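You operate a simulated robot arm through the tools that you are given. There is no shell and no other tool. Be economical: measure what you need, move in short steps, check, and stop when the job is done.

You are at the controls of a simulated two-armed robot. One attempt, no reset.

## Task
Fetch the order card marked "ridge" from the open end of the box bench and set it on top of the reel of blue wire. Pick up the corner post with the white label with one hand, pass it to the other hand and put it on the top of the stock rack's roof. Fetch the black contactor and set it on the shelf under the box bench. Put the 22 MM white block from the back of the air bench on the back end of the blue trolley's deck and the 12 MM white block on the shelf of the steel desk. Take the glove carton on the top of the steel desk and put it away on the chest shelf of the stores rack. Put the small green pad on the back of the packing bench. Any order will do. Set down upright: black contactor, glove carton.
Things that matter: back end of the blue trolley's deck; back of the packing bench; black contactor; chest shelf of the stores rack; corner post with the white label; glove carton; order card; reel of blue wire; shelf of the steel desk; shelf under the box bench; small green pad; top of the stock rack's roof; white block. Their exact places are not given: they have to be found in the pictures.

It is judged by the outcome, as a careful person would: the job done as asked, and still so three seconds after it is handed in. It fails if anything else is knocked over, pushed out of place, dropped, spilled or broken.

## Robot
Two 7-joint arms with two-finger parallel grippers on one trunk, on a base that drives. Base frame: it is fixed to the floor where the robot stands at the start and does not move with it; the origin is under the middle of the robot, x ahead of it, y to its left, z up; the surface under the hand at the start is at about z = 0.86. Units: m, degrees, N and s.
The left shoulder is at the start at [0.11, 0.169, 1.497], the right one opposite. With the tool pointing down near the work surface each hand reaches from about 0.4 to 0.72 m from the robot's upright axis, wherever it stands, measured 20 degrees to its own side. Places, roughly: back end of the blue trolley's deck [-2.1, 3, 0.6]; back of the packing bench [-1, 4.7, 0.9]; black contactor (5x8x8 cm) [0.9, 1.3, 0.9]; chest shelf of the stores rack [-9.6, 3.4, 1.2]; corner post with the white label (5x5x29 cm) [0.4, 1.1, 0.4]; glove carton [-3.5, 5, 1]; order card [0.75, 0, 1]; reel of blue wire (12x12x8 cm) [-1.6, -1.3, 1.2]; shelf of the steel desk [-3.4, 5.1, 0.4]; shelf under the box bench [0.6, 0.2, 0.3]; small green pad (6x4x4 cm) [-3.6, 5, 0.9]; top of the stock rack's roof [-1.7, -1.2, 1.2]; white block [-5.25, 3.5, 1]. Payload 1.57 kg a hand.
The TCP of each hand is the grasp point between the finger pads, 0.03 m short of the fingertips. In the tool frame z runs along the fingers and y along their closing line. Largest opening 0.08 m; finger width 0.017, thickness 0.012; the body of the gripper, 0.04 by 0.082 m, starts 0.08 m behind the TCP.
Orientation is that of the tool frame in the base frame, as a unit quaternion [x, y, z, w]. With the fingers straight down and closing along the base's y, the tool's x points along the base's -x, its y along +y and its z along -z.

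## Interface
- The arms move only by the tool send_rows. It takes "left_increments", "right_increments" or both (then of equal length, played together; a hand with none holds still); each is a list of rows, each an object of numbers (a shift or turn left out is 0, a gripper value left out holds the last): "tx", "ty", "tz": the shift along the tool's x, y, z in units of 400 mm (1.0 is 400 mm); "wx", "wy", "wz": the turn, a rotation vector about the tool's x, y, z in units of 120 degrees (1.0 is 120 degrees); "claw": the gripper command, from -1 (shut) to 1 (fully open), values between in proportion. In form: [{"tx": .., "ty": .., "tz": .., "wx": .., "wy": .., "wz": .., "claw": ..}, ...]. A call has 1 to 12 rows; each row is the pose to reach, as a shift and turn from the pose commanded when the call began, along the tool's axes at that moment. A call with a number of a shift or a turn outside -1 to 1 is refused whole. A row lasts 0.2 s, in which the tool goes at most 0.05 m and 8.6 degrees; a call with a longer step from one row to the next is refused whole, and so is a gripper value outside its range. Where a pose cannot be reached the arm comes as near as it can. A force on the tool above 40 N (or 10 N above the force at the start of the call, whichever is more), or a blocked arm, ends the call early, and 0.2 s more pass. Each finger travels about 0.072 m/s and halts on what it meets, pressing with about 24 N; the grip force reading is that of the motor and also rises with nothing between the fingers. The clock runs only during rows and for 0.2 s after the last one: add rows that repeat a pose to give the fingers time. The reply holds the time, the measured pose of the TCP, the force on the tool along the base axes, the opening and the grip force, in the units named above and with some noise, with the torque about the TCP (base axes, N m) and any sound that the robot's microphone picked up.
- Cameras (640 x 400 px; columns grow to the right, rows downward): "scene" is now at [0.1486, 0.0173, 1.6723]; the picture's right is [0.26, -0.97, 0.00], its down [-0.80, -0.22, -0.55] and it looks along [0.53, 0.14, -0.83] (base axes); focal length 256 px, centre (320, 200). "left" rides on the left gripper at [0.072, 0.007, -0.122] in its tool frame; the picture's right is [-0.09, 1.00, 0.00], its down [-0.84, -0.08, -0.54] and it looks along [-0.54, -0.05, 0.84] (tool axes); focal length 238 px, centre (320, 200). "right" rides on the right gripper at [0.072, -0.007, -0.122] in its tool frame; the picture's right is [0.09, 1.00, 0.00], its down [-0.84, 0.08, -0.54] and it looks along [-0.54, 0.05, 0.84] (tool axes); focal length 238 px, centre (320, 200).
- get_image(camera): a new picture of that camera. The clock stands still meanwhile.
- raise_lower(by): slides the trunk up (or, below 0, down) by that many m; the arms and the scene camera ride with it, the base frame stays. It gives what a move gives, with no picture.
- drive_base(legs): drives the robot by 1 to 6 legs, each [ahead, left, turn to the left] in m, m and degrees, along the robot's own axes; the way and the turn of a leg run together, so that a leg with both is an arc; at most 1.5 m and 180 degrees a leg. The arms and the cameras ride along, it lands a little off, and it stops where it bumps. It gives what a move gives.
- turn_head(pan, tilt): turns the head with the scene camera to pan (to the left, within 86 degrees either way) and tilt (down, from -29 to 69), counted from straight ahead of the robot. It gives what a move gives.
- point_at(camera, pixels): for up to 12 pixels [column, row] of the newest picture of that camera ("zoom" is the newest enlarged one), the place [x, y, z] in the base frame of the surface seen there, good to about 0.002 m. The clock stands still meanwhile.
- zoom(camera, box): a new picture of the part [left, top, right, bottom] of that camera's present view, enlarged. The clock stands still meanwhile.
- sign_off(): hands the job in; it is judged then, once.

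Work in short steps. Measure before you move; look again where a grasp or a placing could have gone wrong, and mend it. You have 145 turns and 198 pictures in all, those below and enlarged ones among them. Open the grippers and draw the arms clear of the work before you hand the job in, unless the task says otherwise.

The tools are called after "Call:" as a command line: name --argument value ..., lists and objects as JSON in quotes. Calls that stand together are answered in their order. send_rows: Moves the arms, as the interface text tells. Its arguments: {"type":"object","properties":{"left_increments":{"type":"array","items":{"type":"object","properties":{"tx":{"type":"number"},"ty":{"type":"number"},"tz":{"type":"number"},"wx":{"type":"number"},"wy":{"type":"number"},"wz":{"type":"number"},"claw":{"type":"number"}}}},"right_increments":{"type":"array","items":{"type":"object","properties":{"tx":{"type":"number"},"ty":{"type":"number"},"tz":{"type":"number"},"wx":{"type":"number"},"wy":{"type":"number"},"wz":{"type":"number"},"claw":{"type":"number"}}}}},"required":[]} The other tools are called the same way: raise_lower (by) slides the trunk up or down; drive_base (legs) drives the base; turn_head (pan, tilt) turns the head that bears the scene camera; get_image (camera) takes a picture; point_at (camera, pixels) gives the place of the surface under pixels of a picture; zoom (camera, box) takes an enlarged picture of a part of a camera's view; sign_off () hands the job in.

At the start:

```text
time_s: 0.0
left_ee_pos: [0.4586, 0.5427, 1.0299]
left_orientation: [0.001, 1.0, -0.001, 0.0]
left_force: [0.3, -0.8, -0.4]
left_moment: [0.0, 0.02, 0.01]
left_width: 0.0799
left_grasp_force: 0.2
right_ee_pos: [0.7103, -0.0455, 1.1135]
right_orientation: [0.0, 1.0, 0.0, 0.0]
right_force: [0.7, 0.2, 0.4]
right_moment: [-0.02, 0.0, -0.01]
right_width: 0.0802
right_grasp_force: 0.0
trunk travel left (down, up): [-0.811, 0.079]
robot x, y, heading: [-0.0012, -0.0016, -0.2]
head pan, tilt: [15.1, 56.4]
```

scene: 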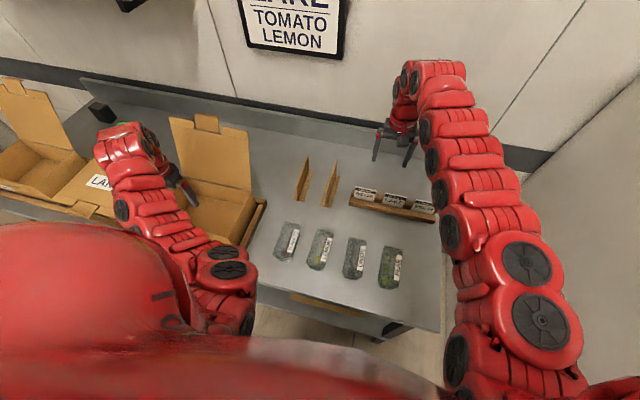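
right: 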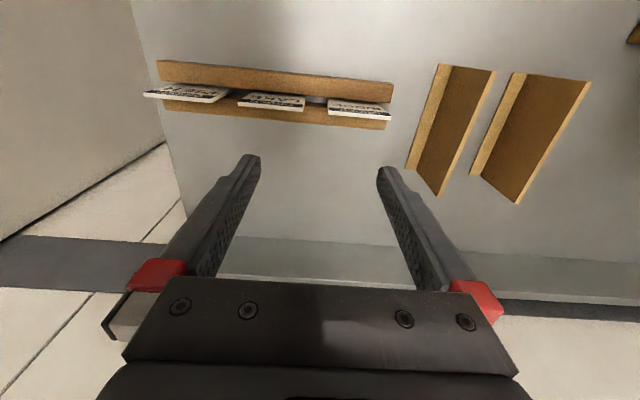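
left: 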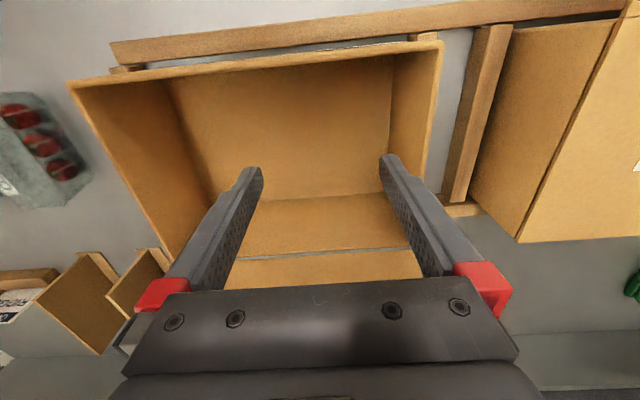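

The scene shows the bench with a card holder around (395,203), right of centre. I zoom in on the cards and on the left side of the bench.

Call:
zoom --camera "scene" --box '[340, 170, 450, 240]'

Call:
zoom --camera "right" --box '[130, 50, 410, 140]'

Call:
zoom --camera "scene" --box '[0, 60, 200, 240]'

```text
5.71 times, centred on (395, 205) of scene
```

zoom: 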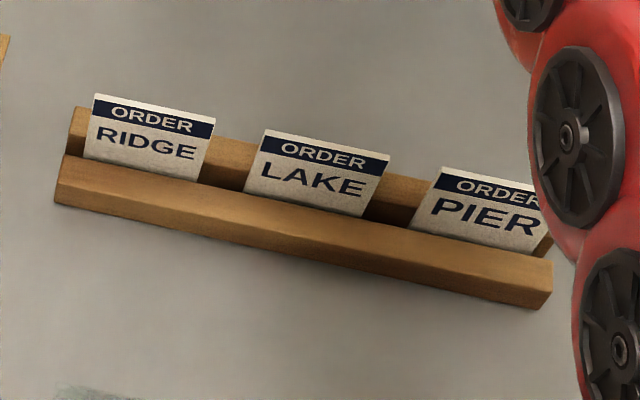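

```text
2.29 times, centred on (270, 95) of right
```

zoom: 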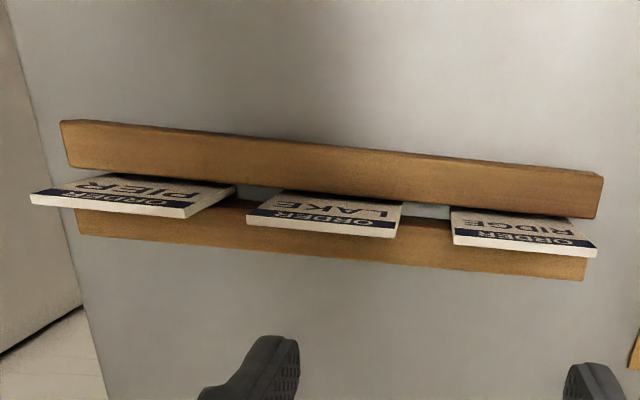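

```text
2.22 times, centred on (100, 150) of scene
```

zoom: 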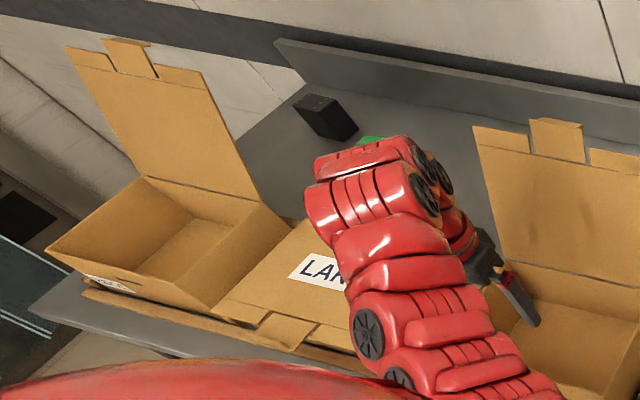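

RIDGE is the leftmost card (zoom 95–215, 95–180). Measuring the card's face, top and holder, plus the black contactor at scene (102,112).

Call:
point_at --camera "scene" --pixels '[[356.2, 187.8], [375.8, 191.6], [354.7, 197.3], [373.3, 201.3], [365, 194], [349, 205.5], [353, 189.5], [380, 195], [100, 107], [100, 116], [108, 112], [97, 120]]'

Call:
zoom --camera "scene" --box '[340, 180, 388, 210]'

```text
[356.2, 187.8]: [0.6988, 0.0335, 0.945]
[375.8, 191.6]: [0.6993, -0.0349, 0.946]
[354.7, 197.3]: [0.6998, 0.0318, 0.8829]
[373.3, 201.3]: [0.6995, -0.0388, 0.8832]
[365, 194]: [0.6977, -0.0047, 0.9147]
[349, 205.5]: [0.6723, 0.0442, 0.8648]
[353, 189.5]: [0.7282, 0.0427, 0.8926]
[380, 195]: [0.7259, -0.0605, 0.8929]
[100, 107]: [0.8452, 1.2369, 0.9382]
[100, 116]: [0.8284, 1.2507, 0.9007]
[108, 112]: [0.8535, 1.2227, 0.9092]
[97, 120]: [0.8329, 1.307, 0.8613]
```

```text
13.33 times, centred on (364, 195) of scene
```

zoom: 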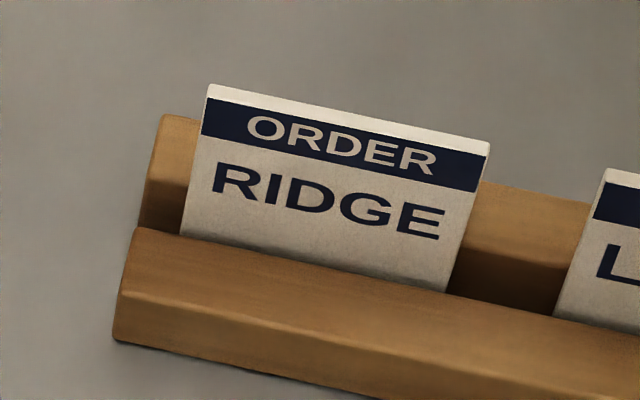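

Card stands at x≈0.70, y −0.037…0.034, top z≈0.947; rails top ≈0.89. I turn the right hand 90° (closing along x) above it.

Call:
send_rows --right_increments '[{"wz": 0.068, "ty": 0.01, "tz": 0.01, "claw": 1}, {"wz": 0.136, "ty": 0.02, "tz": 0.03}, {"wz": 0.204, "ty": 0.03, "tz": 0.05}, {"wz": 0.272, "ty": 0.04, "tz": 0.07}, {"wz": 0.34, "ty": 0.05, "tz": 0.09}, {"wz": 0.408, "ty": 0.06, "tz": 0.11}, {"wz": 0.476, "ty": 0.07, "tz": 0.13}, {"wz": 0.544, "ty": 0.08, "tz": 0.15}, {"wz": 0.612, "ty": 0.09, "tx": 0.01, "tz": 0.16}, {"wz": 0.68, "ty": 0.1, "tx": 0.02, "tz": 0.16}, {"wz": 0.75, "ty": 0.109, "tx": 0.0225, "tz": 0.16}, {"wz": 0.75, "ty": 0.109, "tx": 0.0225, "tz": 0.16}]'

Call:
get_image --camera "right"

```text
time_s: 2.6
left_ee_pos: [0.4614, 0.5433, 1.0295]
left_orientation: [0.0, 1.0, -0.001, 0.0]
left_force: [-0.4, 0.8, -0.6]
left_moment: [0.03, 0.0, -0.01]
left_width: 0.0802
left_grasp_force: 0.1
right_ee_pos: [0.7008, -0.0041, 1.0498]
right_orientation: [0.707, 0.707, 0.0, 0.0]
right_force: [0.7, 0.6, 0.5]
right_moment: [-0.01, -0.02, -0.03]
right_width: 0.0802
right_grasp_force: 0.0
right hand out of reach, approached as far as the arm can: row 8
trunk travel left (down, up): [-0.811, 0.079]
robot x, y, heading: [-0.0034, 0.0001, -0.3]
head pan, tilt: [15.1, 56.4]
```

```text
190 pictures are left
```

right: 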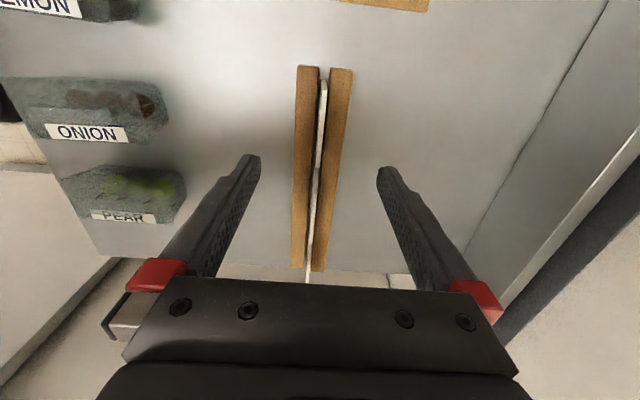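

The card line is midway between the fingers at column ~318. I descend to z≈0.942 and close.

Call:
send_rows --right_increments '[{"tz": 0.08}, {"tz": 0.16}, {"tz": 0.22}, {"tz": 0.262}, {"tz": 0.262, "claw": -1}, {"tz": 0.262, "claw": -1}, {"tz": 0.262, "claw": -1}, {"tz": 0.262, "claw": -1}, {"tz": 0.262, "claw": -1}]'

Call:
get_image --camera "right"

```text
time_s: 4.6
left_ee_pos: [0.459, 0.5429, 1.0312]
left_orientation: [0.0, 1.0, 0.001, 0.001]
left_force: [0.9, -0.6, -0.7]
left_moment: [-0.02, 0.02, 0.01]
left_width: 0.08
left_grasp_force: 0.0
right_ee_pos: [0.6844, -0.0052, 0.9538]
right_orientation: [0.707, 0.707, 0.001, 0.002]
right_force: [3.8, -1.7, 23.5]
right_moment: [0.08, -0.53, 0.17]
right_width: 0.0068
right_grasp_force: 24.4
right hand out of reach, approached as far as the arm can: row 1, 2, 3, 4, 5, 6, 7, 8, 9
trunk travel left (down, up): [-0.811, 0.079]
robot x, y, heading: [0.0015, -0.0016, 0.3]
head pan, tilt: [15.1, 56.4]
```

```text
189 pictures are left
```

right: 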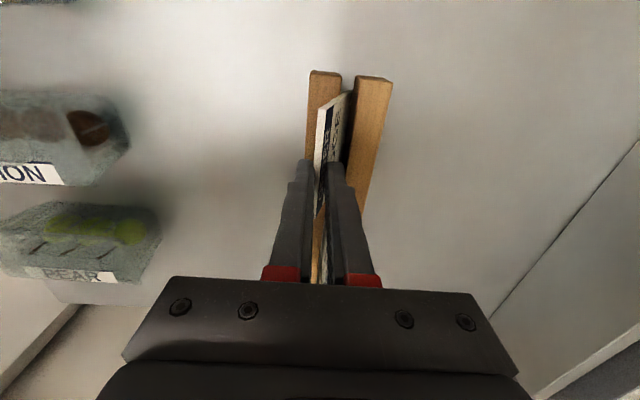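

The reading stopped short (x 0.684) but the width of 6.8 mm says the card is between the pads. I lift straight up gently and look.

Call:
send_rows --right_increments '[{"tz": -0.04}, {"tz": -0.1}, {"tz": -0.18}, {"tz": -0.28}, {"tz": -0.38}]'

Call:
get_image --camera "right"

Call:
get_image --camera "scene"

```text
time_s: 5.8
left_ee_pos: [0.4595, 0.5427, 1.0289]
left_orientation: [0.0, 1.0, 0.0, 0.0]
left_force: [0.5, 0.1, -0.2]
left_moment: [0.02, 0.04, -0.05]
left_width: 0.08
left_grasp_force: 0.0
right_ee_pos: [0.6816, -0.0046, 1.1043]
right_orientation: [0.707, 0.708, 0.0, 0.0]
right_force: [-0.7, 0.4, 1.4]
right_moment: [-0.01, 0.01, -0.01]
right_width: 0.0036
right_grasp_force: 23.9
trunk travel left (down, up): [-0.811, 0.079]
robot x, y, heading: [0.0022, -0.0, -0.1]
head pan, tilt: [15.1, 56.4]
```

```text
188 pictures are left
```

right: 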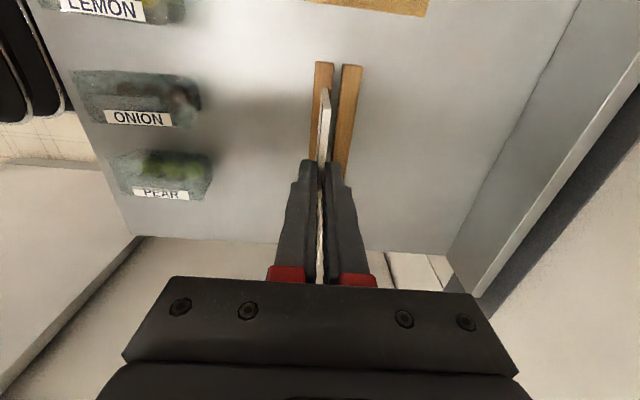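

```text
187 pictures are left
```

scene: 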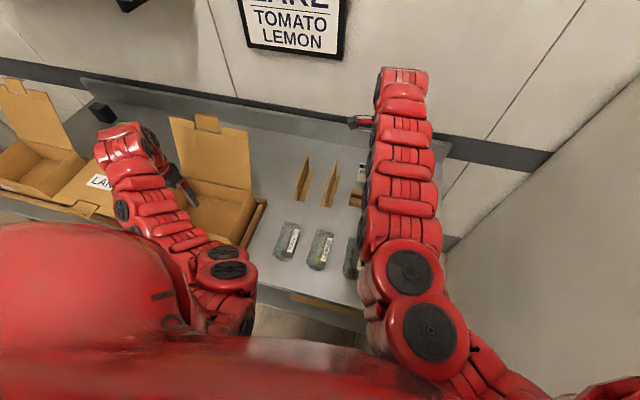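

Width is now 3.6 mm; I zoom in to see whether the card came along.

Call:
zoom --camera "right" --box '[260, 50, 400, 290]'

Call:
zoom --camera "scene" --box '[330, 150, 390, 220]'

```text
1.67 times, centred on (330, 170) of right
```

zoom: 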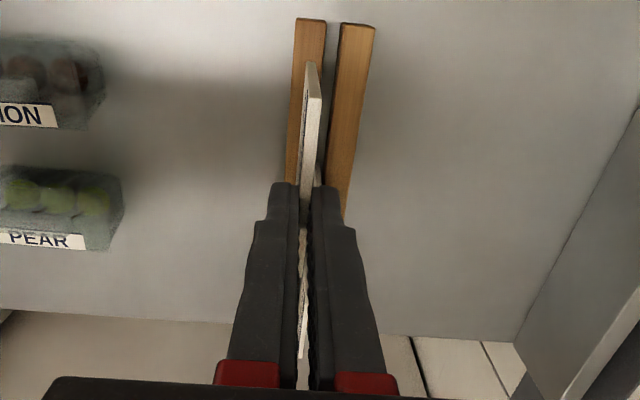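

```text
5.71 times, centred on (360, 185) of scene
```

zoom: 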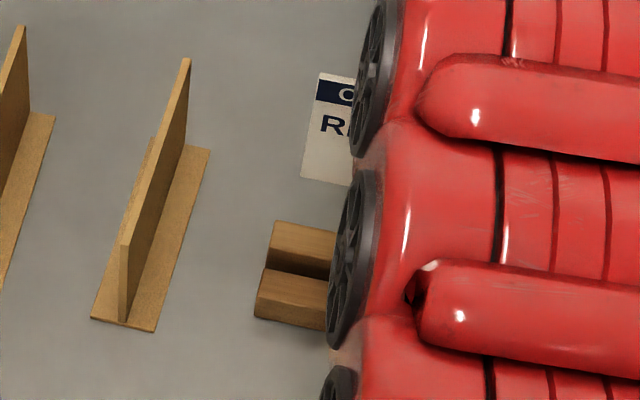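

The card is in the right hand. I look left to see the contactor area and the corner post.

Call:
turn_head --pan 65 --tilt 40

Call:
get_image --camera "scene"

```text
time_s: 7.0
left_ee_pos: [0.4595, 0.5428, 1.0293]
left_orientation: [-0.001, 1.0, 0.0, 0.0]
left_force: [-0.2, 0.3, 0.1]
left_moment: [-0.04, 0.01, 0.01]
left_width: 0.0801
left_grasp_force: 0.0
right_ee_pos: [0.6833, -0.0062, 1.1041]
right_orientation: [0.706, 0.708, 0.0, -0.001]
right_force: [1.4, -0.2, -0.2]
right_moment: [-0.01, -0.01, 0.01]
right_width: 0.0037
right_grasp_force: 24.2
trunk travel left (down, up): [-0.811, 0.079]
robot x, y, heading: [-0.0002, -0.0026, 0.0]
head pan, tilt: [65.0, 40.0]
```

```text
184 pictures are left
```

scene: 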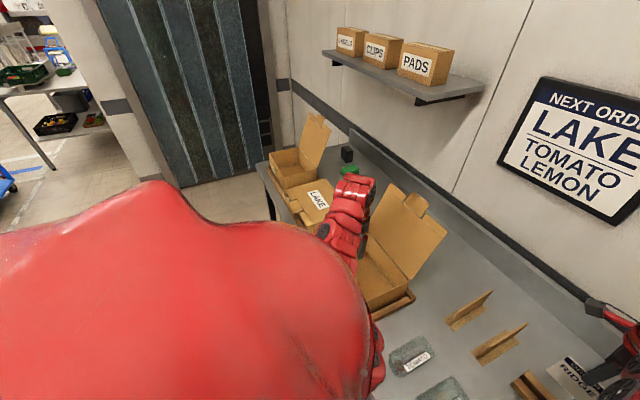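

The body hides the post. I lift the left hand clear of the carton, then back off and slide left to see the bench end.

Call:
send_rows --left_increments '[{"tz": -0.1}, {"tz": -0.2}, {"tz": -0.3}, {"tz": -0.4}, {"tz": -0.45}]'

Call:
drive_base --legs '[[-0.6, 0, 0], [0, 0.9, 0]]'

Call:
turn_head --pan 15 --tilt 45

Call:
get_image --camera "scene"

```text
time_s: 8.2
left_ee_pos: [0.4692, 0.5528, 1.1795]
left_orientation: [0.001, 1.0, -0.001, -0.001]
left_force: [-0.7, -1.6, 0.0]
left_moment: [0.01, 0.0, 0.01]
left_width: 0.0799
left_grasp_force: 0.0
left hand out of reach, approached as far as the arm can: row 1, 2, 3, 4, 5
right_ee_pos: [0.6829, -0.0086, 1.1057]
right_orientation: [0.707, 0.707, 0.001, -0.001]
right_force: [0.1, -0.5, -0.1]
right_moment: [0.01, 0.0, 0.02]
right_width: 0.0033
right_grasp_force: 24.1
trunk travel left (down, up): [-0.811, 0.079]
robot x, y, heading: [-0.0028, -0.0017, -0.3]
head pan, tilt: [65.0, 40.0]
```

```text
time_s: 15.9
left_ee_pos: [-0.1329, 1.4505, 1.1779]
left_orientation: [0.001, 1.0, 0.0, 0.0]
left_force: [-0.1, 0.7, -0.6]
left_moment: [0.0, 0.0, -0.03]
left_width: 0.0802
left_grasp_force: 0.1
right_ee_pos: [0.081, 0.8902, 1.1039]
right_orientation: [0.708, 0.707, 0.0, -0.001]
right_force: [-1.3, 0.4, 0.3]
right_moment: [-0.03, 0.0, -0.05]
right_width: 0.0036
right_grasp_force: 24.1
trunk travel left (down, up): [-0.811, 0.079]
robot x, y, heading: [-0.6072, 0.898, -0.4]
head pan, tilt: [65.0, 40.0]
```

```text
time_s: 17.1
left_ee_pos: [-0.134, 1.4508, 1.1765]
left_orientation: [0.001, 1.0, 0.0, 0.0]
left_force: [-0.1, -0.1, -0.2]
left_moment: [0.02, 0.0, -0.01]
left_width: 0.0798
left_grasp_force: 0.1
right_ee_pos: [0.0806, 0.8901, 1.1038]
right_orientation: [0.708, 0.707, 0.0, 0.0]
right_force: [-0.2, -0.5, -0.4]
right_moment: [-0.01, -0.01, -0.02]
right_width: 0.0034
right_grasp_force: 23.9
trunk travel left (down, up): [-0.811, 0.079]
robot x, y, heading: [-0.6012, 0.8954, -0.0]
head pan, tilt: [15.0, 45.0]
```

```text
183 pictures are left
```

scene: 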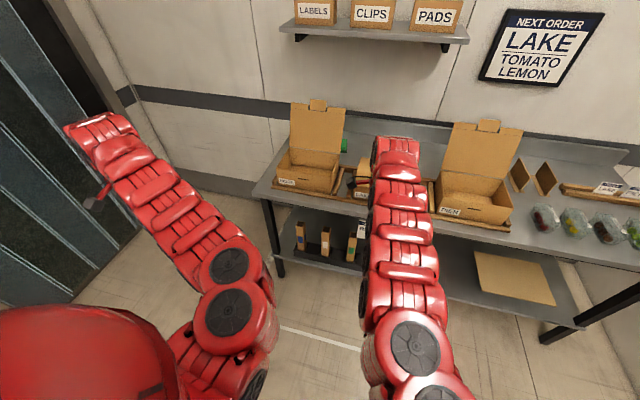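

Posts stand on the shelf under the bench at about (300–355,240). Zooming on them and on the shelf.

Call:
zoom --camera "scene" --box '[270, 195, 380, 275]'

Call:
zoom --camera "scene" --box '[270, 90, 540, 330]'

```text
5.00 times, centred on (325, 235) of scene
```

zoom: 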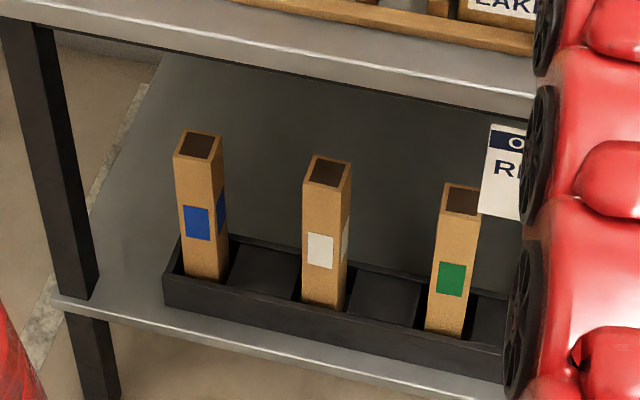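

```text
1.67 times, centred on (405, 210) of scene
```

zoom: 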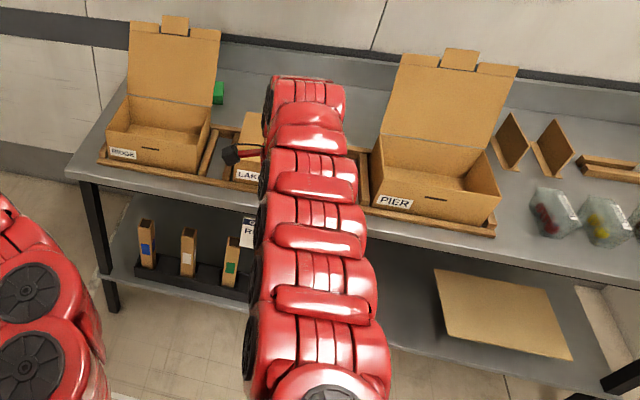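

White-labelled post is the middle one. Measuring posts, holder, shelf and bench edge.

Call:
point_at --camera "scene" --pixels '[[326, 219], [323, 245], [323.5, 233], [329, 247], [299, 230], [351.5, 235], [320, 257], [303, 221], [345, 213], [515, 278], [440, 280], [590, 320]]'

Call:
zoom --camera "scene" --box '[300, 205, 360, 265]'

```text
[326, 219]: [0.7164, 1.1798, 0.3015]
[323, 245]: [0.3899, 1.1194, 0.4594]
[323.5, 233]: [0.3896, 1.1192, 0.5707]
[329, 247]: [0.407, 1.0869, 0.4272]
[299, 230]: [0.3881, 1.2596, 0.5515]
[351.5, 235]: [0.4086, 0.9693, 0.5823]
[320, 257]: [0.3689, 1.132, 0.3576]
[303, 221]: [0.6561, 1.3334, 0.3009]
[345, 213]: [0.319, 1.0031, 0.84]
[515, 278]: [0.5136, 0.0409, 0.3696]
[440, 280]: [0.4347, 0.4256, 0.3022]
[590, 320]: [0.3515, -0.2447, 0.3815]
```

```text
6.67 times, centred on (330, 235) of scene
```

zoom: 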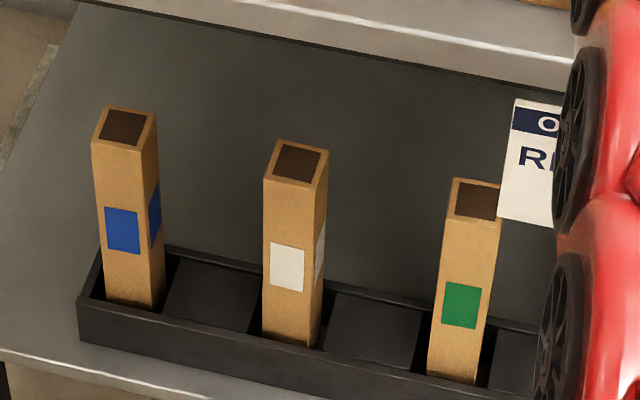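

Post front face at x≈0.39, centre y≈1.11, top z≈0.59; shelf z≈0.30. I tuck the right hand (card) back and out, then look at the contactor.

Call:
send_rows --right_increments '[{"tx": -0.08, "ty": -0.05, "tz": -0.03}, {"tx": -0.16, "ty": -0.1, "tz": -0.06}, {"tx": -0.24, "ty": -0.15, "tz": -0.09}, {"tx": -0.32, "ty": -0.2, "tz": -0.12}, {"tx": -0.4, "ty": -0.25, "tz": -0.15}, {"tx": -0.48, "ty": -0.3, "tz": -0.18}, {"tx": -0.56, "ty": -0.35, "tz": -0.21}, {"tx": -0.64, "ty": -0.4, "tz": -0.24}, {"tx": -0.72, "ty": -0.45, "tz": -0.27}, {"tx": -0.78, "ty": -0.5, "tz": -0.3}]'

Call:
turn_head --pan 10 --tilt 35

Call:
get_image --camera "scene"

```text
time_s: 19.3
left_ee_pos: [-0.134, 1.4532, 1.1763]
left_orientation: [0.001, 1.0, -0.001, 0.0]
left_force: [-0.6, 1.3, -0.4]
left_moment: [0.01, 0.01, -0.01]
left_width: 0.08
left_grasp_force: 0.1
right_ee_pos: [-0.0086, 0.569, 1.2312]
right_orientation: [0.707, 0.707, -0.001, -0.001]
right_force: [0.3, 0.1, 0.0]
right_moment: [-0.06, 0.01, 0.02]
right_width: 0.0032
right_grasp_force: 23.7
right hand out of reach, approached as far as the arm can: row 3, 4, 5, 6, 7, 8, 9, 10
trunk travel left (down, up): [-0.811, 0.079]
robot x, y, heading: [-0.6006, 0.896, -0.0]
head pan, tilt: [15.0, 45.0]
```

```text
time_s: 20.0
left_ee_pos: [-0.1323, 1.4503, 1.1764]
left_orientation: [0.001, 1.0, 0.0, -0.002]
left_force: [0.1, 1.0, 0.1]
left_moment: [0.01, 0.03, 0.0]
left_width: 0.08
left_grasp_force: 0.0
right_ee_pos: [-0.006, 0.5681, 1.2295]
right_orientation: [0.708, 0.706, -0.002, -0.002]
right_force: [1.2, 0.1, -1.1]
right_moment: [0.01, 0.0, -0.03]
right_width: 0.0037
right_grasp_force: 23.8
trunk travel left (down, up): [-0.811, 0.079]
robot x, y, heading: [-0.6007, 0.8974, -0.0]
head pan, tilt: [10.0, 35.0]
```

```text
179 pictures are left
```

scene: 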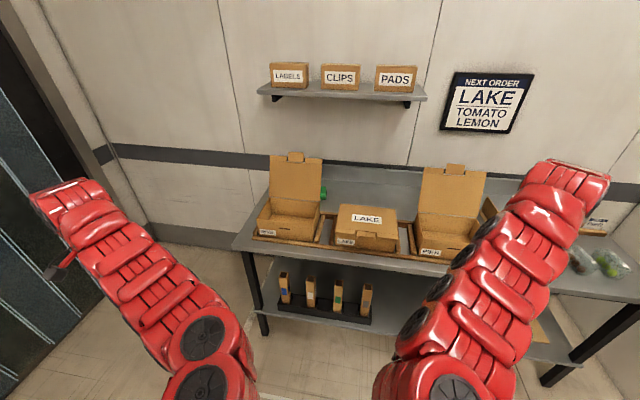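

The contactor hides behind the left carton's lid. Measuring lid, wall shelf and closed carton.

Call:
point_at --camera "scene" --pixels '[[295, 156], [273, 160], [319, 162], [318, 195], [324, 190], [268, 200], [340, 91], [365, 205], [390, 215], [345, 210], [262, 215], [440, 200]]'

Call:
zoom --camera "scene" --box '[230, 140, 420, 260]'

```text
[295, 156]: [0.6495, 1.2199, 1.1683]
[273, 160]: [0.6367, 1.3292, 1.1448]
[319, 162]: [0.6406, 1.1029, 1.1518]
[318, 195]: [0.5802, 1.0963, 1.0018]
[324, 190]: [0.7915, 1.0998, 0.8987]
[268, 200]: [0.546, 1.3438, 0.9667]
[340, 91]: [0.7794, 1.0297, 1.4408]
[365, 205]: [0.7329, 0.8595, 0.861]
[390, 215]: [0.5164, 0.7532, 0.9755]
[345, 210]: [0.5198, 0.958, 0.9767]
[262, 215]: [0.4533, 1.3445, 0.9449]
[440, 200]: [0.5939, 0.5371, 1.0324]
```

```text
3.33 times, centred on (325, 200) of scene
```

zoom: 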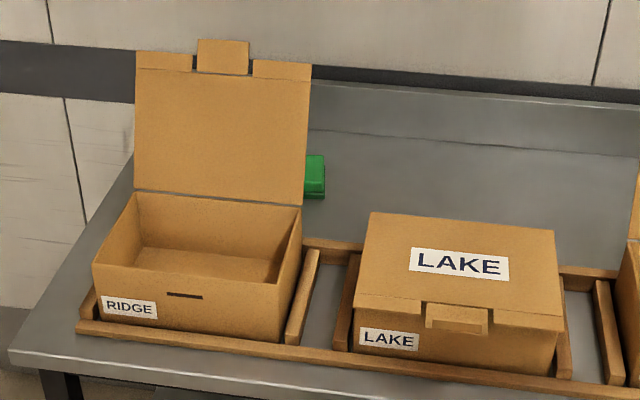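

I check the floor space left of the bench end as an approach side.

Call:
turn_head --pan 45 --tilt 30

Call:
get_image --camera "scene"

```text
time_s: 21.0
left_ee_pos: [-0.1328, 1.4513, 1.1768]
left_orientation: [0.001, 1.0, 0.0, 0.0]
left_force: [0.9, 0.6, -0.5]
left_moment: [0.0, 0.01, -0.03]
left_width: 0.0799
left_grasp_force: 0.0
right_ee_pos: [-0.0088, 0.5675, 1.2296]
right_orientation: [0.708, 0.706, -0.002, 0.0]
right_force: [0.4, 0.0, 0.5]
right_moment: [0.01, 0.0, 0.01]
right_width: 0.0036
right_grasp_force: 24.3
trunk travel left (down, up): [-0.811, 0.079]
robot x, y, heading: [-0.6023, 0.8986, -0.1]
head pan, tilt: [45.0, 30.0]
```

```text
177 pictures are left
```

scene: 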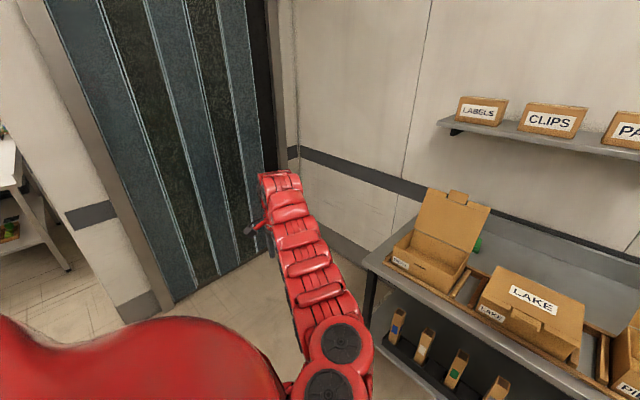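

Call:
point_at --camera "scene" --pixels '[[180, 296], [260, 262], [300, 226], [340, 245], [380, 240], [365, 262], [430, 200], [150, 310], [60, 265], [420, 215], [220, 285], [250, 300]]'

```text
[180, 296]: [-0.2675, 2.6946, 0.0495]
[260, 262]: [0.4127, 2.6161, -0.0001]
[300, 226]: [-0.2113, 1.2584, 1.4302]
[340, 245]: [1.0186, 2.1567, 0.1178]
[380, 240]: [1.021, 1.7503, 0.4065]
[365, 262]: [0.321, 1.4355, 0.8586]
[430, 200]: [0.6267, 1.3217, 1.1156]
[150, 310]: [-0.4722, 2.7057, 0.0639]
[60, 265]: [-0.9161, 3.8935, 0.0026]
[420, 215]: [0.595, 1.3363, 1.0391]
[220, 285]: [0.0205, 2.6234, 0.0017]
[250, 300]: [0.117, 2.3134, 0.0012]
```

Floor is free to y≈2.6 with the wall at x≈1.02, so I can work from the bench's left end, facing −y. I bring the left hand inward, then drive round.

Call:
send_rows --left_increments '[{"ty": -0.1, "tx": -0.02}, {"ty": -0.2, "tx": -0.04}, {"ty": -0.3, "tx": -0.06}, {"ty": -0.4, "tx": -0.08}, {"ty": -0.5, "tx": -0.1}]'

Call:
drive_base --legs '[[0, 1.1, 0], [0, 0, -90], [0, 1.05, 0]]'

Call:
turn_head --pan 25 --tilt 50

Call:
get_image --camera "scene"

```text
time_s: 22.2
left_ee_pos: [-0.0587, 1.3821, 1.1095]
left_orientation: [0.0, 1.0, -0.001, 0.001]
left_force: [-0.6, -0.5, 0.6]
left_moment: [-0.01, -0.02, -0.01]
left_width: 0.0801
left_grasp_force: 0.0
left hand out of reach, approached as far as the arm can: row 1, 2, 3, 4, 5
right_ee_pos: [-0.0101, 0.5695, 1.2302]
right_orientation: [0.707, 0.707, 0.0, 0.0]
right_force: [-0.4, 0.3, -0.6]
right_moment: [-0.03, -0.04, -0.01]
right_width: 0.0036
right_grasp_force: 24.4
trunk travel left (down, up): [-0.811, 0.079]
robot x, y, heading: [-0.6038, 0.8968, 0.2]
head pan, tilt: [45.0, 30.0]
```

```text
time_s: 36.7
left_ee_pos: [0.933, 1.479, 1.1073]
left_orientation: [0.703, 0.712, 0.0, 0.0]
left_force: [-0.6, -0.3, -1.0]
left_moment: [0.0, 0.01, -0.01]
left_width: 0.0801
left_grasp_force: 0.2
right_ee_pos: [0.1206, 1.417, 1.2292]
right_orientation: [1.0, 0.008, 0.001, -0.002]
right_force: [0.7, 0.5, -0.2]
right_moment: [0.01, -0.02, -0.02]
right_width: 0.0037
right_grasp_force: 24.0
trunk travel left (down, up): [-0.811, 0.079]
robot x, y, heading: [0.4395, 2.0155, -89.3]
head pan, tilt: [45.0, 30.0]
```

```text
time_s: 37.5
left_ee_pos: [0.9322, 1.4792, 1.1082]
left_orientation: [0.702, 0.712, 0.0, 0.001]
left_force: [0.4, -0.5, -0.1]
left_moment: [0.01, -0.01, 0.02]
left_width: 0.0797
left_grasp_force: 0.1
right_ee_pos: [0.1211, 1.4175, 1.2295]
right_orientation: [1.0, 0.007, 0.0, -0.002]
right_force: [0.5, -1.2, -1.0]
right_moment: [0.01, 0.02, -0.03]
right_width: 0.0035
right_grasp_force: 24.0
trunk travel left (down, up): [-0.811, 0.079]
robot x, y, heading: [0.4411, 2.0183, -89.3]
head pan, tilt: [25.0, 50.0]
```

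```text
176 pictures are left
```

scene: 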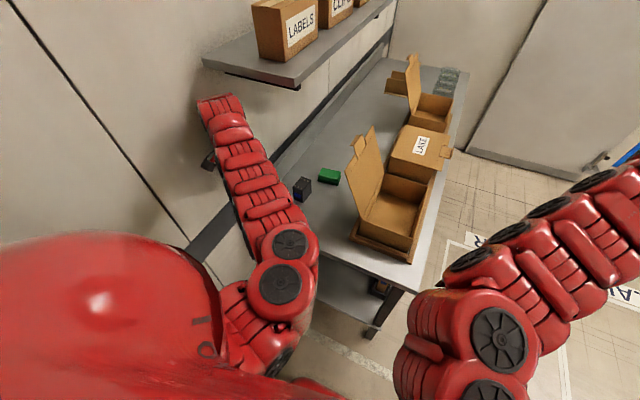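

The contactor shows at (302,188) with the green one at (329,176). I zoom and measure.

Call:
zoom --camera "scene" --box '[270, 160, 350, 210]'

Call:
point_at --camera "scene" --pixels '[[298, 180], [308, 183], [302, 182], [297, 190], [307, 193], [296, 197], [307, 201], [330, 173], [323, 180], [303, 193]]'

```text
8.00 times, centred on (310, 185) of scene
```

zoom: 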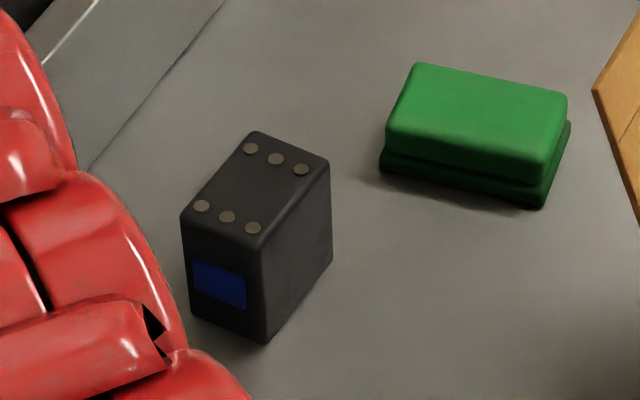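

```text
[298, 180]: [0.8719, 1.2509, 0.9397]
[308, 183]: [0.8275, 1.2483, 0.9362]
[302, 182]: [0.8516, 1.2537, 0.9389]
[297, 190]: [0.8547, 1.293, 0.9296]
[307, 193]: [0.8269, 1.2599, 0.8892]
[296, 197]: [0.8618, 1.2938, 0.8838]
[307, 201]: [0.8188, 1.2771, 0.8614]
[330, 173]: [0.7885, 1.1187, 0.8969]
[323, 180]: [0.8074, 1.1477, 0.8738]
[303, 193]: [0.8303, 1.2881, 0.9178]
```

Measuring the top corners for its yaw.

Call:
point_at --camera "zoom" --pixels '[[190, 212], [258, 232], [322, 168], [260, 138], [255, 185], [190, 300], [255, 325], [275, 300], [325, 230]]'

```text
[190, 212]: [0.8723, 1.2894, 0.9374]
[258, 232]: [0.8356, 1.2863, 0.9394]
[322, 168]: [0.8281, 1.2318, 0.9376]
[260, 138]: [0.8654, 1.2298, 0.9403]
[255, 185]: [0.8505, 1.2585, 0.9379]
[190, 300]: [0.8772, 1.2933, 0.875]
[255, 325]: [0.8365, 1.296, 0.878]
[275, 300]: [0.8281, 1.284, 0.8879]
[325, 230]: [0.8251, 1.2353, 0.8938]
```

Contactor centre ≈(0.850,1.258), top 0.939, long side nearly along y (yaw ≈ −7°). I drive 0.2 ahead, and only then pre-pose the hand tilted 40°.

Call:
drive_base --legs '[[0.2, 0, 0]]'

Call:
send_rows --left_increments '[{"tx": 0.02, "ty": -0.03, "tz": 0.03, "wx": 0.003, "wy": -0.055, "wz": 0.01, "claw": 1}, {"tx": 0.04, "ty": -0.06, "tz": 0.07, "wx": 0.007, "wy": -0.11, "wz": 0.02}, {"tx": 0.07, "ty": -0.09, "tz": 0.12, "wx": 0.011, "wy": -0.165, "wz": 0.03}, {"tx": 0.1, "ty": -0.12, "tz": 0.17, "wx": 0.015, "wy": -0.22, "wz": 0.04}, {"tx": 0.12, "ty": -0.15, "tz": 0.21, "wx": 0.018, "wy": -0.28, "wz": 0.05}, {"tx": 0.1375, "ty": -0.179, "tz": 0.2525, "wx": 0.022, "wy": -0.333, "wz": 0.06}, {"tx": 0.1375, "ty": -0.179, "tz": 0.2525, "wx": 0.022, "wy": -0.333, "wz": 0.06}]'

Call:
get_image --camera "left"

```text
time_s: 39.1
left_ee_pos: [0.939, 1.3929, 1.1031]
left_orientation: [0.681, 0.732, 0.001, -0.007]
left_force: [-0.8, 0.4, -0.3]
left_moment: [0.0, -0.03, 0.02]
left_width: 0.0799
left_grasp_force: 0.0
right_ee_pos: [0.1342, 1.281, 1.2346]
right_orientation: [0.999, 0.033, 0.006, 0.013]
right_force: [-0.2, 0.3, -1.0]
right_moment: [-0.03, 0.04, -0.03]
right_width: 0.0034
right_grasp_force: 23.9
trunk travel left (down, up): [-0.811, 0.079]
robot x, y, heading: [0.4355, 1.8618, -86.4]
head pan, tilt: [25.0, 50.0]
```

```text
time_s: 40.9
left_ee_pos: [0.9521, 1.3863, 1.0829]
left_orientation: [0.673, 0.738, 0.015, -0.037]
left_force: [-1.6, -23.0, 5.3]
left_moment: [2.33, -0.21, -0.12]
left_width: 0.0801
left_grasp_force: 0.0
left hand out of reach, approached as far as the arm can: row 1, 2, 3, 4, 5, 6, 7
right_ee_pos: [0.1486, 1.2516, 1.2318]
right_orientation: [0.999, 0.036, 0.0, -0.002]
right_force: [-0.7, -0.7, -1.1]
right_moment: [0.09, -0.1, -0.01]
right_width: 0.0036
right_grasp_force: 23.6
trunk travel left (down, up): [-0.811, 0.079]
robot x, y, heading: [0.4317, 1.869, -86.0]
head pan, tilt: [25.0, 50.0]
stopped in row 7 (left hand): the arm was blocked; the commanded pose is now the measured one
```

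```text
174 pictures are left
```

left: 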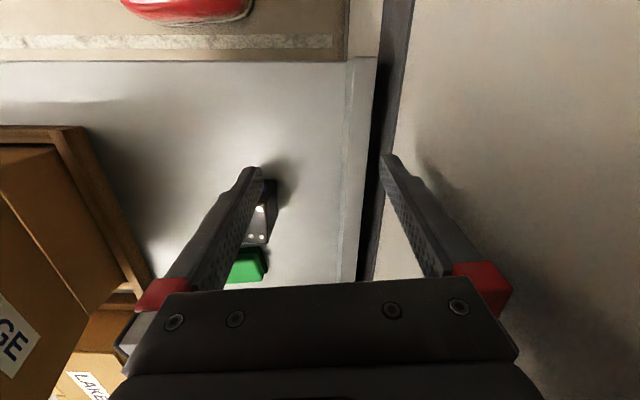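

The drive bumped and the arm is blocked; I look before doing anything else.

Call:
get_image --camera "scene"

```text
173 pictures are left
```

scene: 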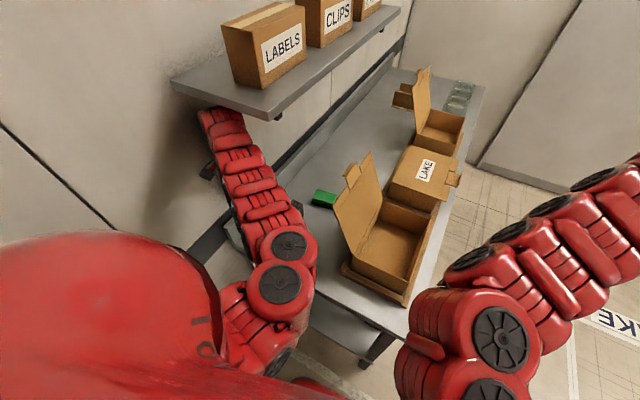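

The forearm met the end of the wall shelf; boxes on it look undisturbed. I back off straight, square up, and will lower the trunk to work beneath the shelf.

Call:
drive_base --legs '[[-0.25, 0, 0], [0, 0, -4]]'

Call:
get_image --camera "scene"

```text
time_s: 41.6
left_ee_pos: [0.9563, 1.3874, 1.0831]
left_orientation: [0.669, 0.742, 0.017, -0.038]
left_force: [-0.4, 0.4, 0.6]
left_moment: [0.02, -0.02, 0.04]
left_width: 0.0798
left_grasp_force: 0.1
right_ee_pos: [0.1525, 1.2475, 1.23]
right_orientation: [0.999, 0.039, 0.001, -0.003]
right_force: [-0.2, 0.3, -0.8]
right_moment: [0.02, -0.02, 0.01]
right_width: 0.0035
right_grasp_force: 23.8
trunk travel left (down, up): [-0.811, 0.079]
robot x, y, heading: [0.4319, 1.8691, -85.3]
head pan, tilt: [25.0, 50.0]
stopped in leg 1: the robot was blocked; the commanded pose is now the measured one
```

```text
172 pictures are left
```

scene: 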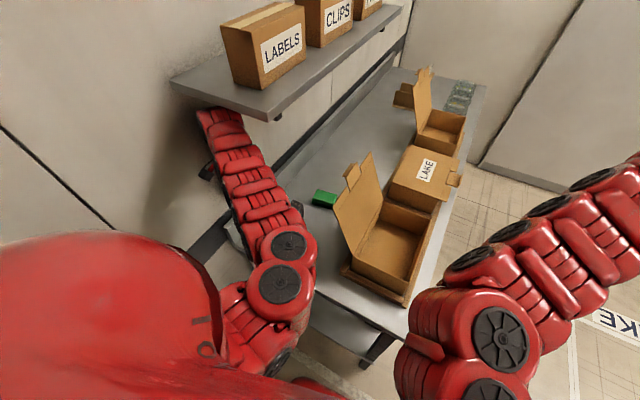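

Contact still blocks the base. I pull the left hand away from the wall and slightly down/back.

Call:
send_rows --left_increments '[{"ty": -0.04, "tz": 0.04}, {"ty": -0.1, "tz": 0.08, "tx": 0.02}, {"ty": -0.17, "tz": 0.1, "tx": 0.05}, {"ty": -0.24, "tz": 0.1, "tx": 0.1}, {"ty": -0.3, "tz": 0.1, "tx": 0.15}]'

Call:
get_image --camera "left"

```text
time_s: 42.8
left_ee_pos: [0.9452, 1.3842, 1.0742]
left_orientation: [0.671, 0.74, 0.018, -0.039]
left_force: [0.5, 0.4, -0.8]
left_moment: [0.0, -0.03, 0.07]
left_width: 0.08
left_grasp_force: 0.2
left hand out of reach, approached as far as the arm can: row 1, 2, 3, 4, 5
right_ee_pos: [0.1505, 1.247, 1.2284]
right_orientation: [0.999, 0.039, 0.001, -0.003]
right_force: [-0.6, 0.1, -0.6]
right_moment: [-0.01, -0.01, 0.02]
right_width: 0.0035
right_grasp_force: 24.9
trunk travel left (down, up): [-0.811, 0.079]
robot x, y, heading: [0.4325, 1.8675, -85.6]
head pan, tilt: [25.0, 50.0]
```

```text
171 pictures are left
```

left: 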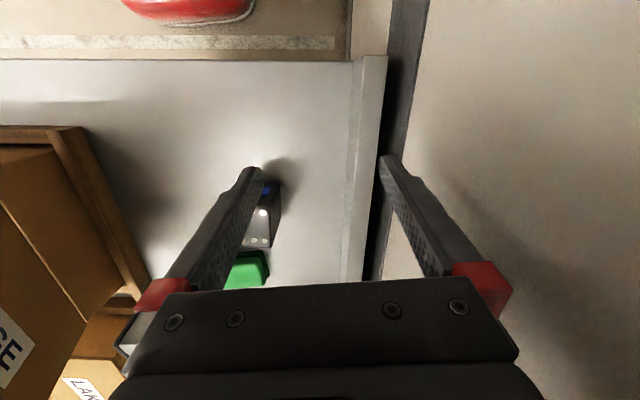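

Measuring the bench's back upstand before lowering the trunk to free the arm.

Call:
point_at --camera "left" --pixels '[[352, 150], [365, 150], [380, 100], [410, 150], [262, 195], [262, 230], [345, 250], [230, 270]]'

Call:
point_at --camera "scene" --pixels '[[240, 105], [275, 118], [210, 112], [225, 125], [240, 150], [215, 130], [190, 90]]'

```text
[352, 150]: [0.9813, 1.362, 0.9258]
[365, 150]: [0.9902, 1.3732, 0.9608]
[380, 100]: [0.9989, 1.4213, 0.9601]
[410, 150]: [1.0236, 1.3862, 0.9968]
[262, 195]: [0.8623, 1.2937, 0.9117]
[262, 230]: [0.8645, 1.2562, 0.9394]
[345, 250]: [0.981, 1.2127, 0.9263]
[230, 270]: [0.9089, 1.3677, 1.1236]
```

```text
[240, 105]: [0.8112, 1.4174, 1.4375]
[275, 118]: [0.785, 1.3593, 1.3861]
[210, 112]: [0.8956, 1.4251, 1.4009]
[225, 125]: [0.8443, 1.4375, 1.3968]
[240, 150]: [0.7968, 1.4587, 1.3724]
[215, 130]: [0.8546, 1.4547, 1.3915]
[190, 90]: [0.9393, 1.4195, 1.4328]
```

Upstand top is 0.961 at x≥0.98. I lower the trunk 6 cm and try moving back.

Call:
raise_lower --by -0.06

Call:
drive_base --legs '[[-0.15, -0.05, 0]]'

Call:
get_image --camera "scene"

```text
time_s: 43.8
left_ee_pos: [0.9465, 1.3842, 1.0159]
left_orientation: [0.672, 0.739, 0.018, -0.039]
left_force: [0.1, -0.4, -0.4]
left_moment: [0.01, 0.0, -0.01]
left_width: 0.0801
left_grasp_force: 0.1
right_ee_pos: [0.1507, 1.2474, 1.1689]
right_orientation: [0.999, 0.04, 0.001, -0.004]
right_force: [-0.5, -0.2, 0.0]
right_moment: [-0.01, 0.0, 0.03]
right_width: 0.0037
right_grasp_force: 23.7
trunk travel left (down, up): [-0.751, 0.139]
robot x, y, heading: [0.4347, 1.8681, -85.8]
head pan, tilt: [25.0, 50.0]
```

```text
time_s: 45.2
left_ee_pos: [0.8856, 1.5254, 1.0125]
left_orientation: [0.672, 0.739, 0.019, -0.04]
left_force: [0.2, -0.4, 0.1]
left_moment: [0.02, 0.03, -0.02]
left_width: 0.0798
left_grasp_force: 0.0
right_ee_pos: [0.0906, 1.3895, 1.168]
right_orientation: [0.999, 0.038, 0.001, -0.003]
right_force: [-0.3, -0.4, -0.4]
right_moment: [0.02, -0.01, 0.0]
right_width: 0.0033
right_grasp_force: 24.0
trunk travel left (down, up): [-0.751, 0.139]
robot x, y, heading: [0.3718, 2.0138, -85.7]
head pan, tilt: [25.0, 50.0]
```

```text
170 pictures are left
```

scene: 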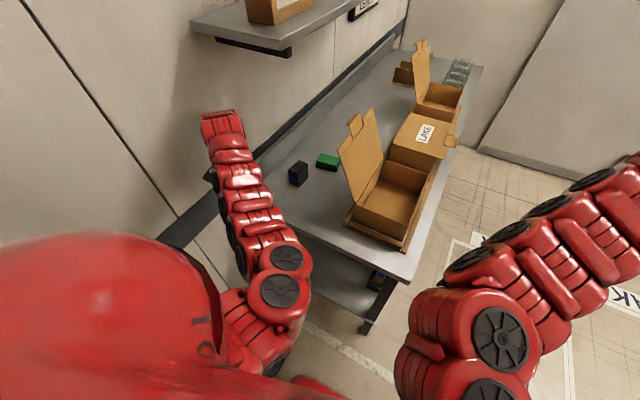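

Free. Now I tilt the left hand 40° while raising it a little, clear of the bench end.

Call:
send_rows --left_increments '[{"tz": -0.03, "wx": 0.003, "wy": -0.05, "wz": 0.015}, {"tz": -0.06, "wx": 0.005, "wy": -0.1, "wz": 0.03}, {"tz": -0.1, "wx": 0.01, "wy": -0.16, "wz": 0.04}, {"tz": -0.14, "wx": 0.015, "wy": -0.21, "wz": 0.05}, {"tz": -0.17, "wx": 0.018, "wy": -0.26, "wz": 0.06}, {"tz": -0.2, "wx": 0.02, "wy": -0.31, "wz": 0.07}, {"tz": -0.2, "wx": 0.02, "wy": -0.31, "wz": 0.07}]'

Call:
raise_lower --by -0.15

Call:
drive_base --legs '[[0, 0, -4.3]]'

Call:
get_image --camera "scene"

```text
time_s: 46.8
left_ee_pos: [0.8845, 1.5214, 1.0947]
left_orientation: [0.693, 0.663, -0.215, 0.183]
left_force: [0.5, 0.3, -0.1]
left_moment: [-0.01, 0.0, -0.01]
left_width: 0.0799
left_grasp_force: 0.0
left hand out of reach, approached as far as the arm can: row 1, 2, 3
right_ee_pos: [0.0881, 1.3904, 1.1687]
right_orientation: [0.999, 0.038, 0.002, -0.003]
right_force: [0.1, -0.2, 1.1]
right_moment: [0.0, 0.01, 0.01]
right_width: 0.0032
right_grasp_force: 23.9
trunk travel left (down, up): [-0.751, 0.139]
robot x, y, heading: [0.3683, 2.0152, -86.0]
head pan, tilt: [25.0, 50.0]
```

```text
time_s: 48.5
left_ee_pos: [0.8864, 1.5222, 0.9435]
left_orientation: [0.693, 0.663, -0.215, 0.183]
left_force: [0.4, -0.1, -1.1]
left_moment: [0.0, -0.03, -0.01]
left_width: 0.08
left_grasp_force: 0.1
right_ee_pos: [0.0889, 1.3912, 1.0183]
right_orientation: [0.999, 0.038, 0.0, -0.003]
right_force: [0.1, -0.3, -0.4]
right_moment: [-0.02, 0.0, 0.04]
right_width: 0.0034
right_grasp_force: 23.8
trunk travel left (down, up): [-0.601, 0.289]
robot x, y, heading: [0.3759, 2.0142, -85.9]
head pan, tilt: [25.0, 50.0]
```

```text
time_s: 49.4
left_ee_pos: [0.8483, 1.4839, 0.9443]
left_orientation: [0.718, 0.636, -0.221, 0.176]
left_force: [-1.0, -0.1, 0.1]
left_moment: [0.0, 0.0, 0.03]
left_width: 0.0801
left_grasp_force: 0.1
right_ee_pos: [0.0436, 1.4148, 1.0187]
right_orientation: [1.0, 0.001, 0.0, -0.003]
right_force: [0.4, 0.5, -0.4]
right_moment: [0.01, -0.03, -0.02]
right_width: 0.0035
right_grasp_force: 24.3
trunk travel left (down, up): [-0.601, 0.289]
robot x, y, heading: [0.3726, 2.0121, -90.1]
head pan, tilt: [25.0, 50.0]
```

```text
169 pictures are left
```

scene: 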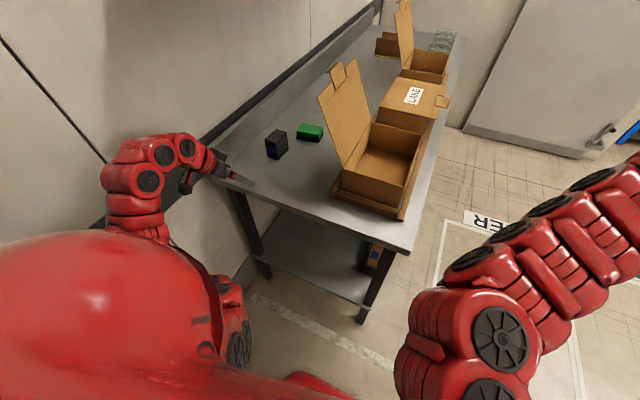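

Hand is tilted 33° with yaw matching the contactor. I raise it 11 cm, then drive 0.17 ahead.

Call:
send_rows --left_increments '[{"tx": -0.05, "tz": -0.08}, {"tx": -0.1, "tz": -0.16}, {"tx": -0.15, "tz": -0.23}]'

Call:
drive_base --legs '[[0.17, 0, 0]]'

Call:
get_image --camera "left"

```text
time_s: 50.2
left_ee_pos: [0.8505, 1.4845, 1.0301]
left_orientation: [0.717, 0.637, -0.223, 0.177]
left_force: [0.2, 0.2, 0.0]
left_moment: [-0.01, 0.03, 0.02]
left_width: 0.08
left_grasp_force: 0.0
left hand out of reach, approached as far as the arm can: row 3
right_ee_pos: [0.0446, 1.4134, 1.0187]
right_orientation: [1.0, 0.001, 0.001, -0.003]
right_force: [-0.2, 0.0, 0.0]
right_moment: [-0.01, 0.04, 0.01]
right_width: 0.0034
right_grasp_force: 23.9
trunk travel left (down, up): [-0.601, 0.289]
robot x, y, heading: [0.3721, 2.0105, -89.8]
head pan, tilt: [25.0, 50.0]
```

```text
time_s: 51.7
left_ee_pos: [0.852, 1.3146, 1.0305]
left_orientation: [0.717, 0.637, -0.222, 0.177]
left_force: [0.2, -0.5, 0.4]
left_moment: [0.0, 0.03, 0.03]
left_width: 0.0804
left_grasp_force: 0.2
right_ee_pos: [0.0449, 1.2429, 1.0175]
right_orientation: [1.0, 0.002, 0.002, -0.005]
right_force: [-0.6, 0.2, -0.3]
right_moment: [0.04, 0.02, 0.0]
right_width: 0.0036
right_grasp_force: 24.0
trunk travel left (down, up): [-0.601, 0.289]
robot x, y, heading: [0.3695, 1.8436, -90.1]
head pan, tilt: [25.0, 50.0]
```

```text
168 pictures are left
```

left: 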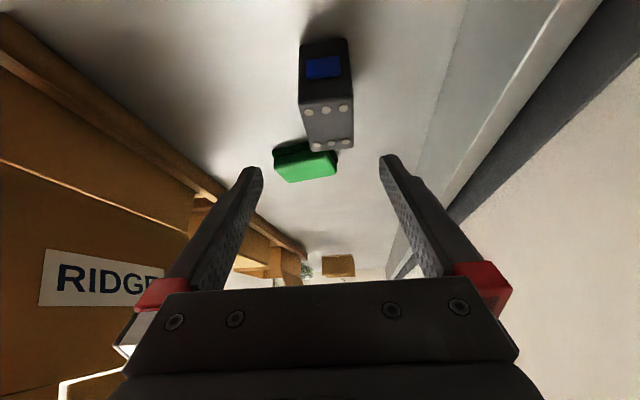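

Contactor lies between the fingers' line. I advance to (0.850,1.258,0.915) and close.

Call:
send_rows --left_increments '[{"tx": 0.009, "ty": 0.006, "tz": 0.08}, {"tx": 0.019, "ty": 0.0115, "tz": 0.16}, {"tx": 0.028, "ty": 0.017, "tz": 0.24}, {"tx": 0.038, "ty": 0.0225, "tz": 0.3185}, {"tx": 0.038, "ty": 0.0225, "tz": 0.3185}]'

Call:
get_image --camera "left"

```text
time_s: 52.9
left_ee_pos: [0.851, 1.2587, 0.9145]
left_orientation: [0.716, 0.637, -0.223, 0.177]
left_force: [0.4, 0.4, -0.2]
left_moment: [0.0, 0.0, 0.0]
left_width: 0.08
left_grasp_force: 0.1
right_ee_pos: [0.0451, 1.244, 1.0176]
right_orientation: [1.0, 0.003, 0.001, -0.004]
right_force: [-0.2, -0.1, 0.6]
right_moment: [0.02, -0.03, 0.0]
right_width: 0.0034
right_grasp_force: 24.3
trunk travel left (down, up): [-0.601, 0.289]
robot x, y, heading: [0.3698, 1.8407, -90.1]
head pan, tilt: [25.0, 50.0]
```

```text
167 pictures are left
```

left: 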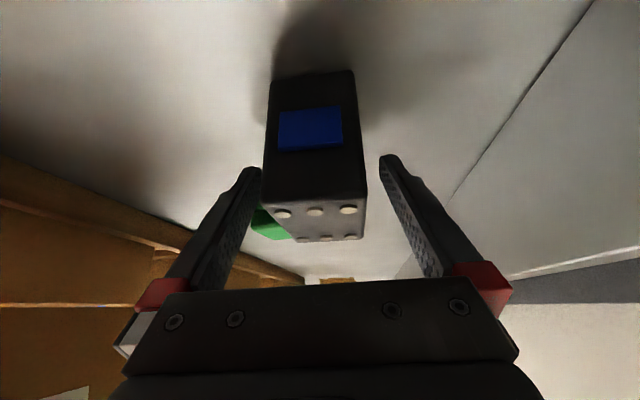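

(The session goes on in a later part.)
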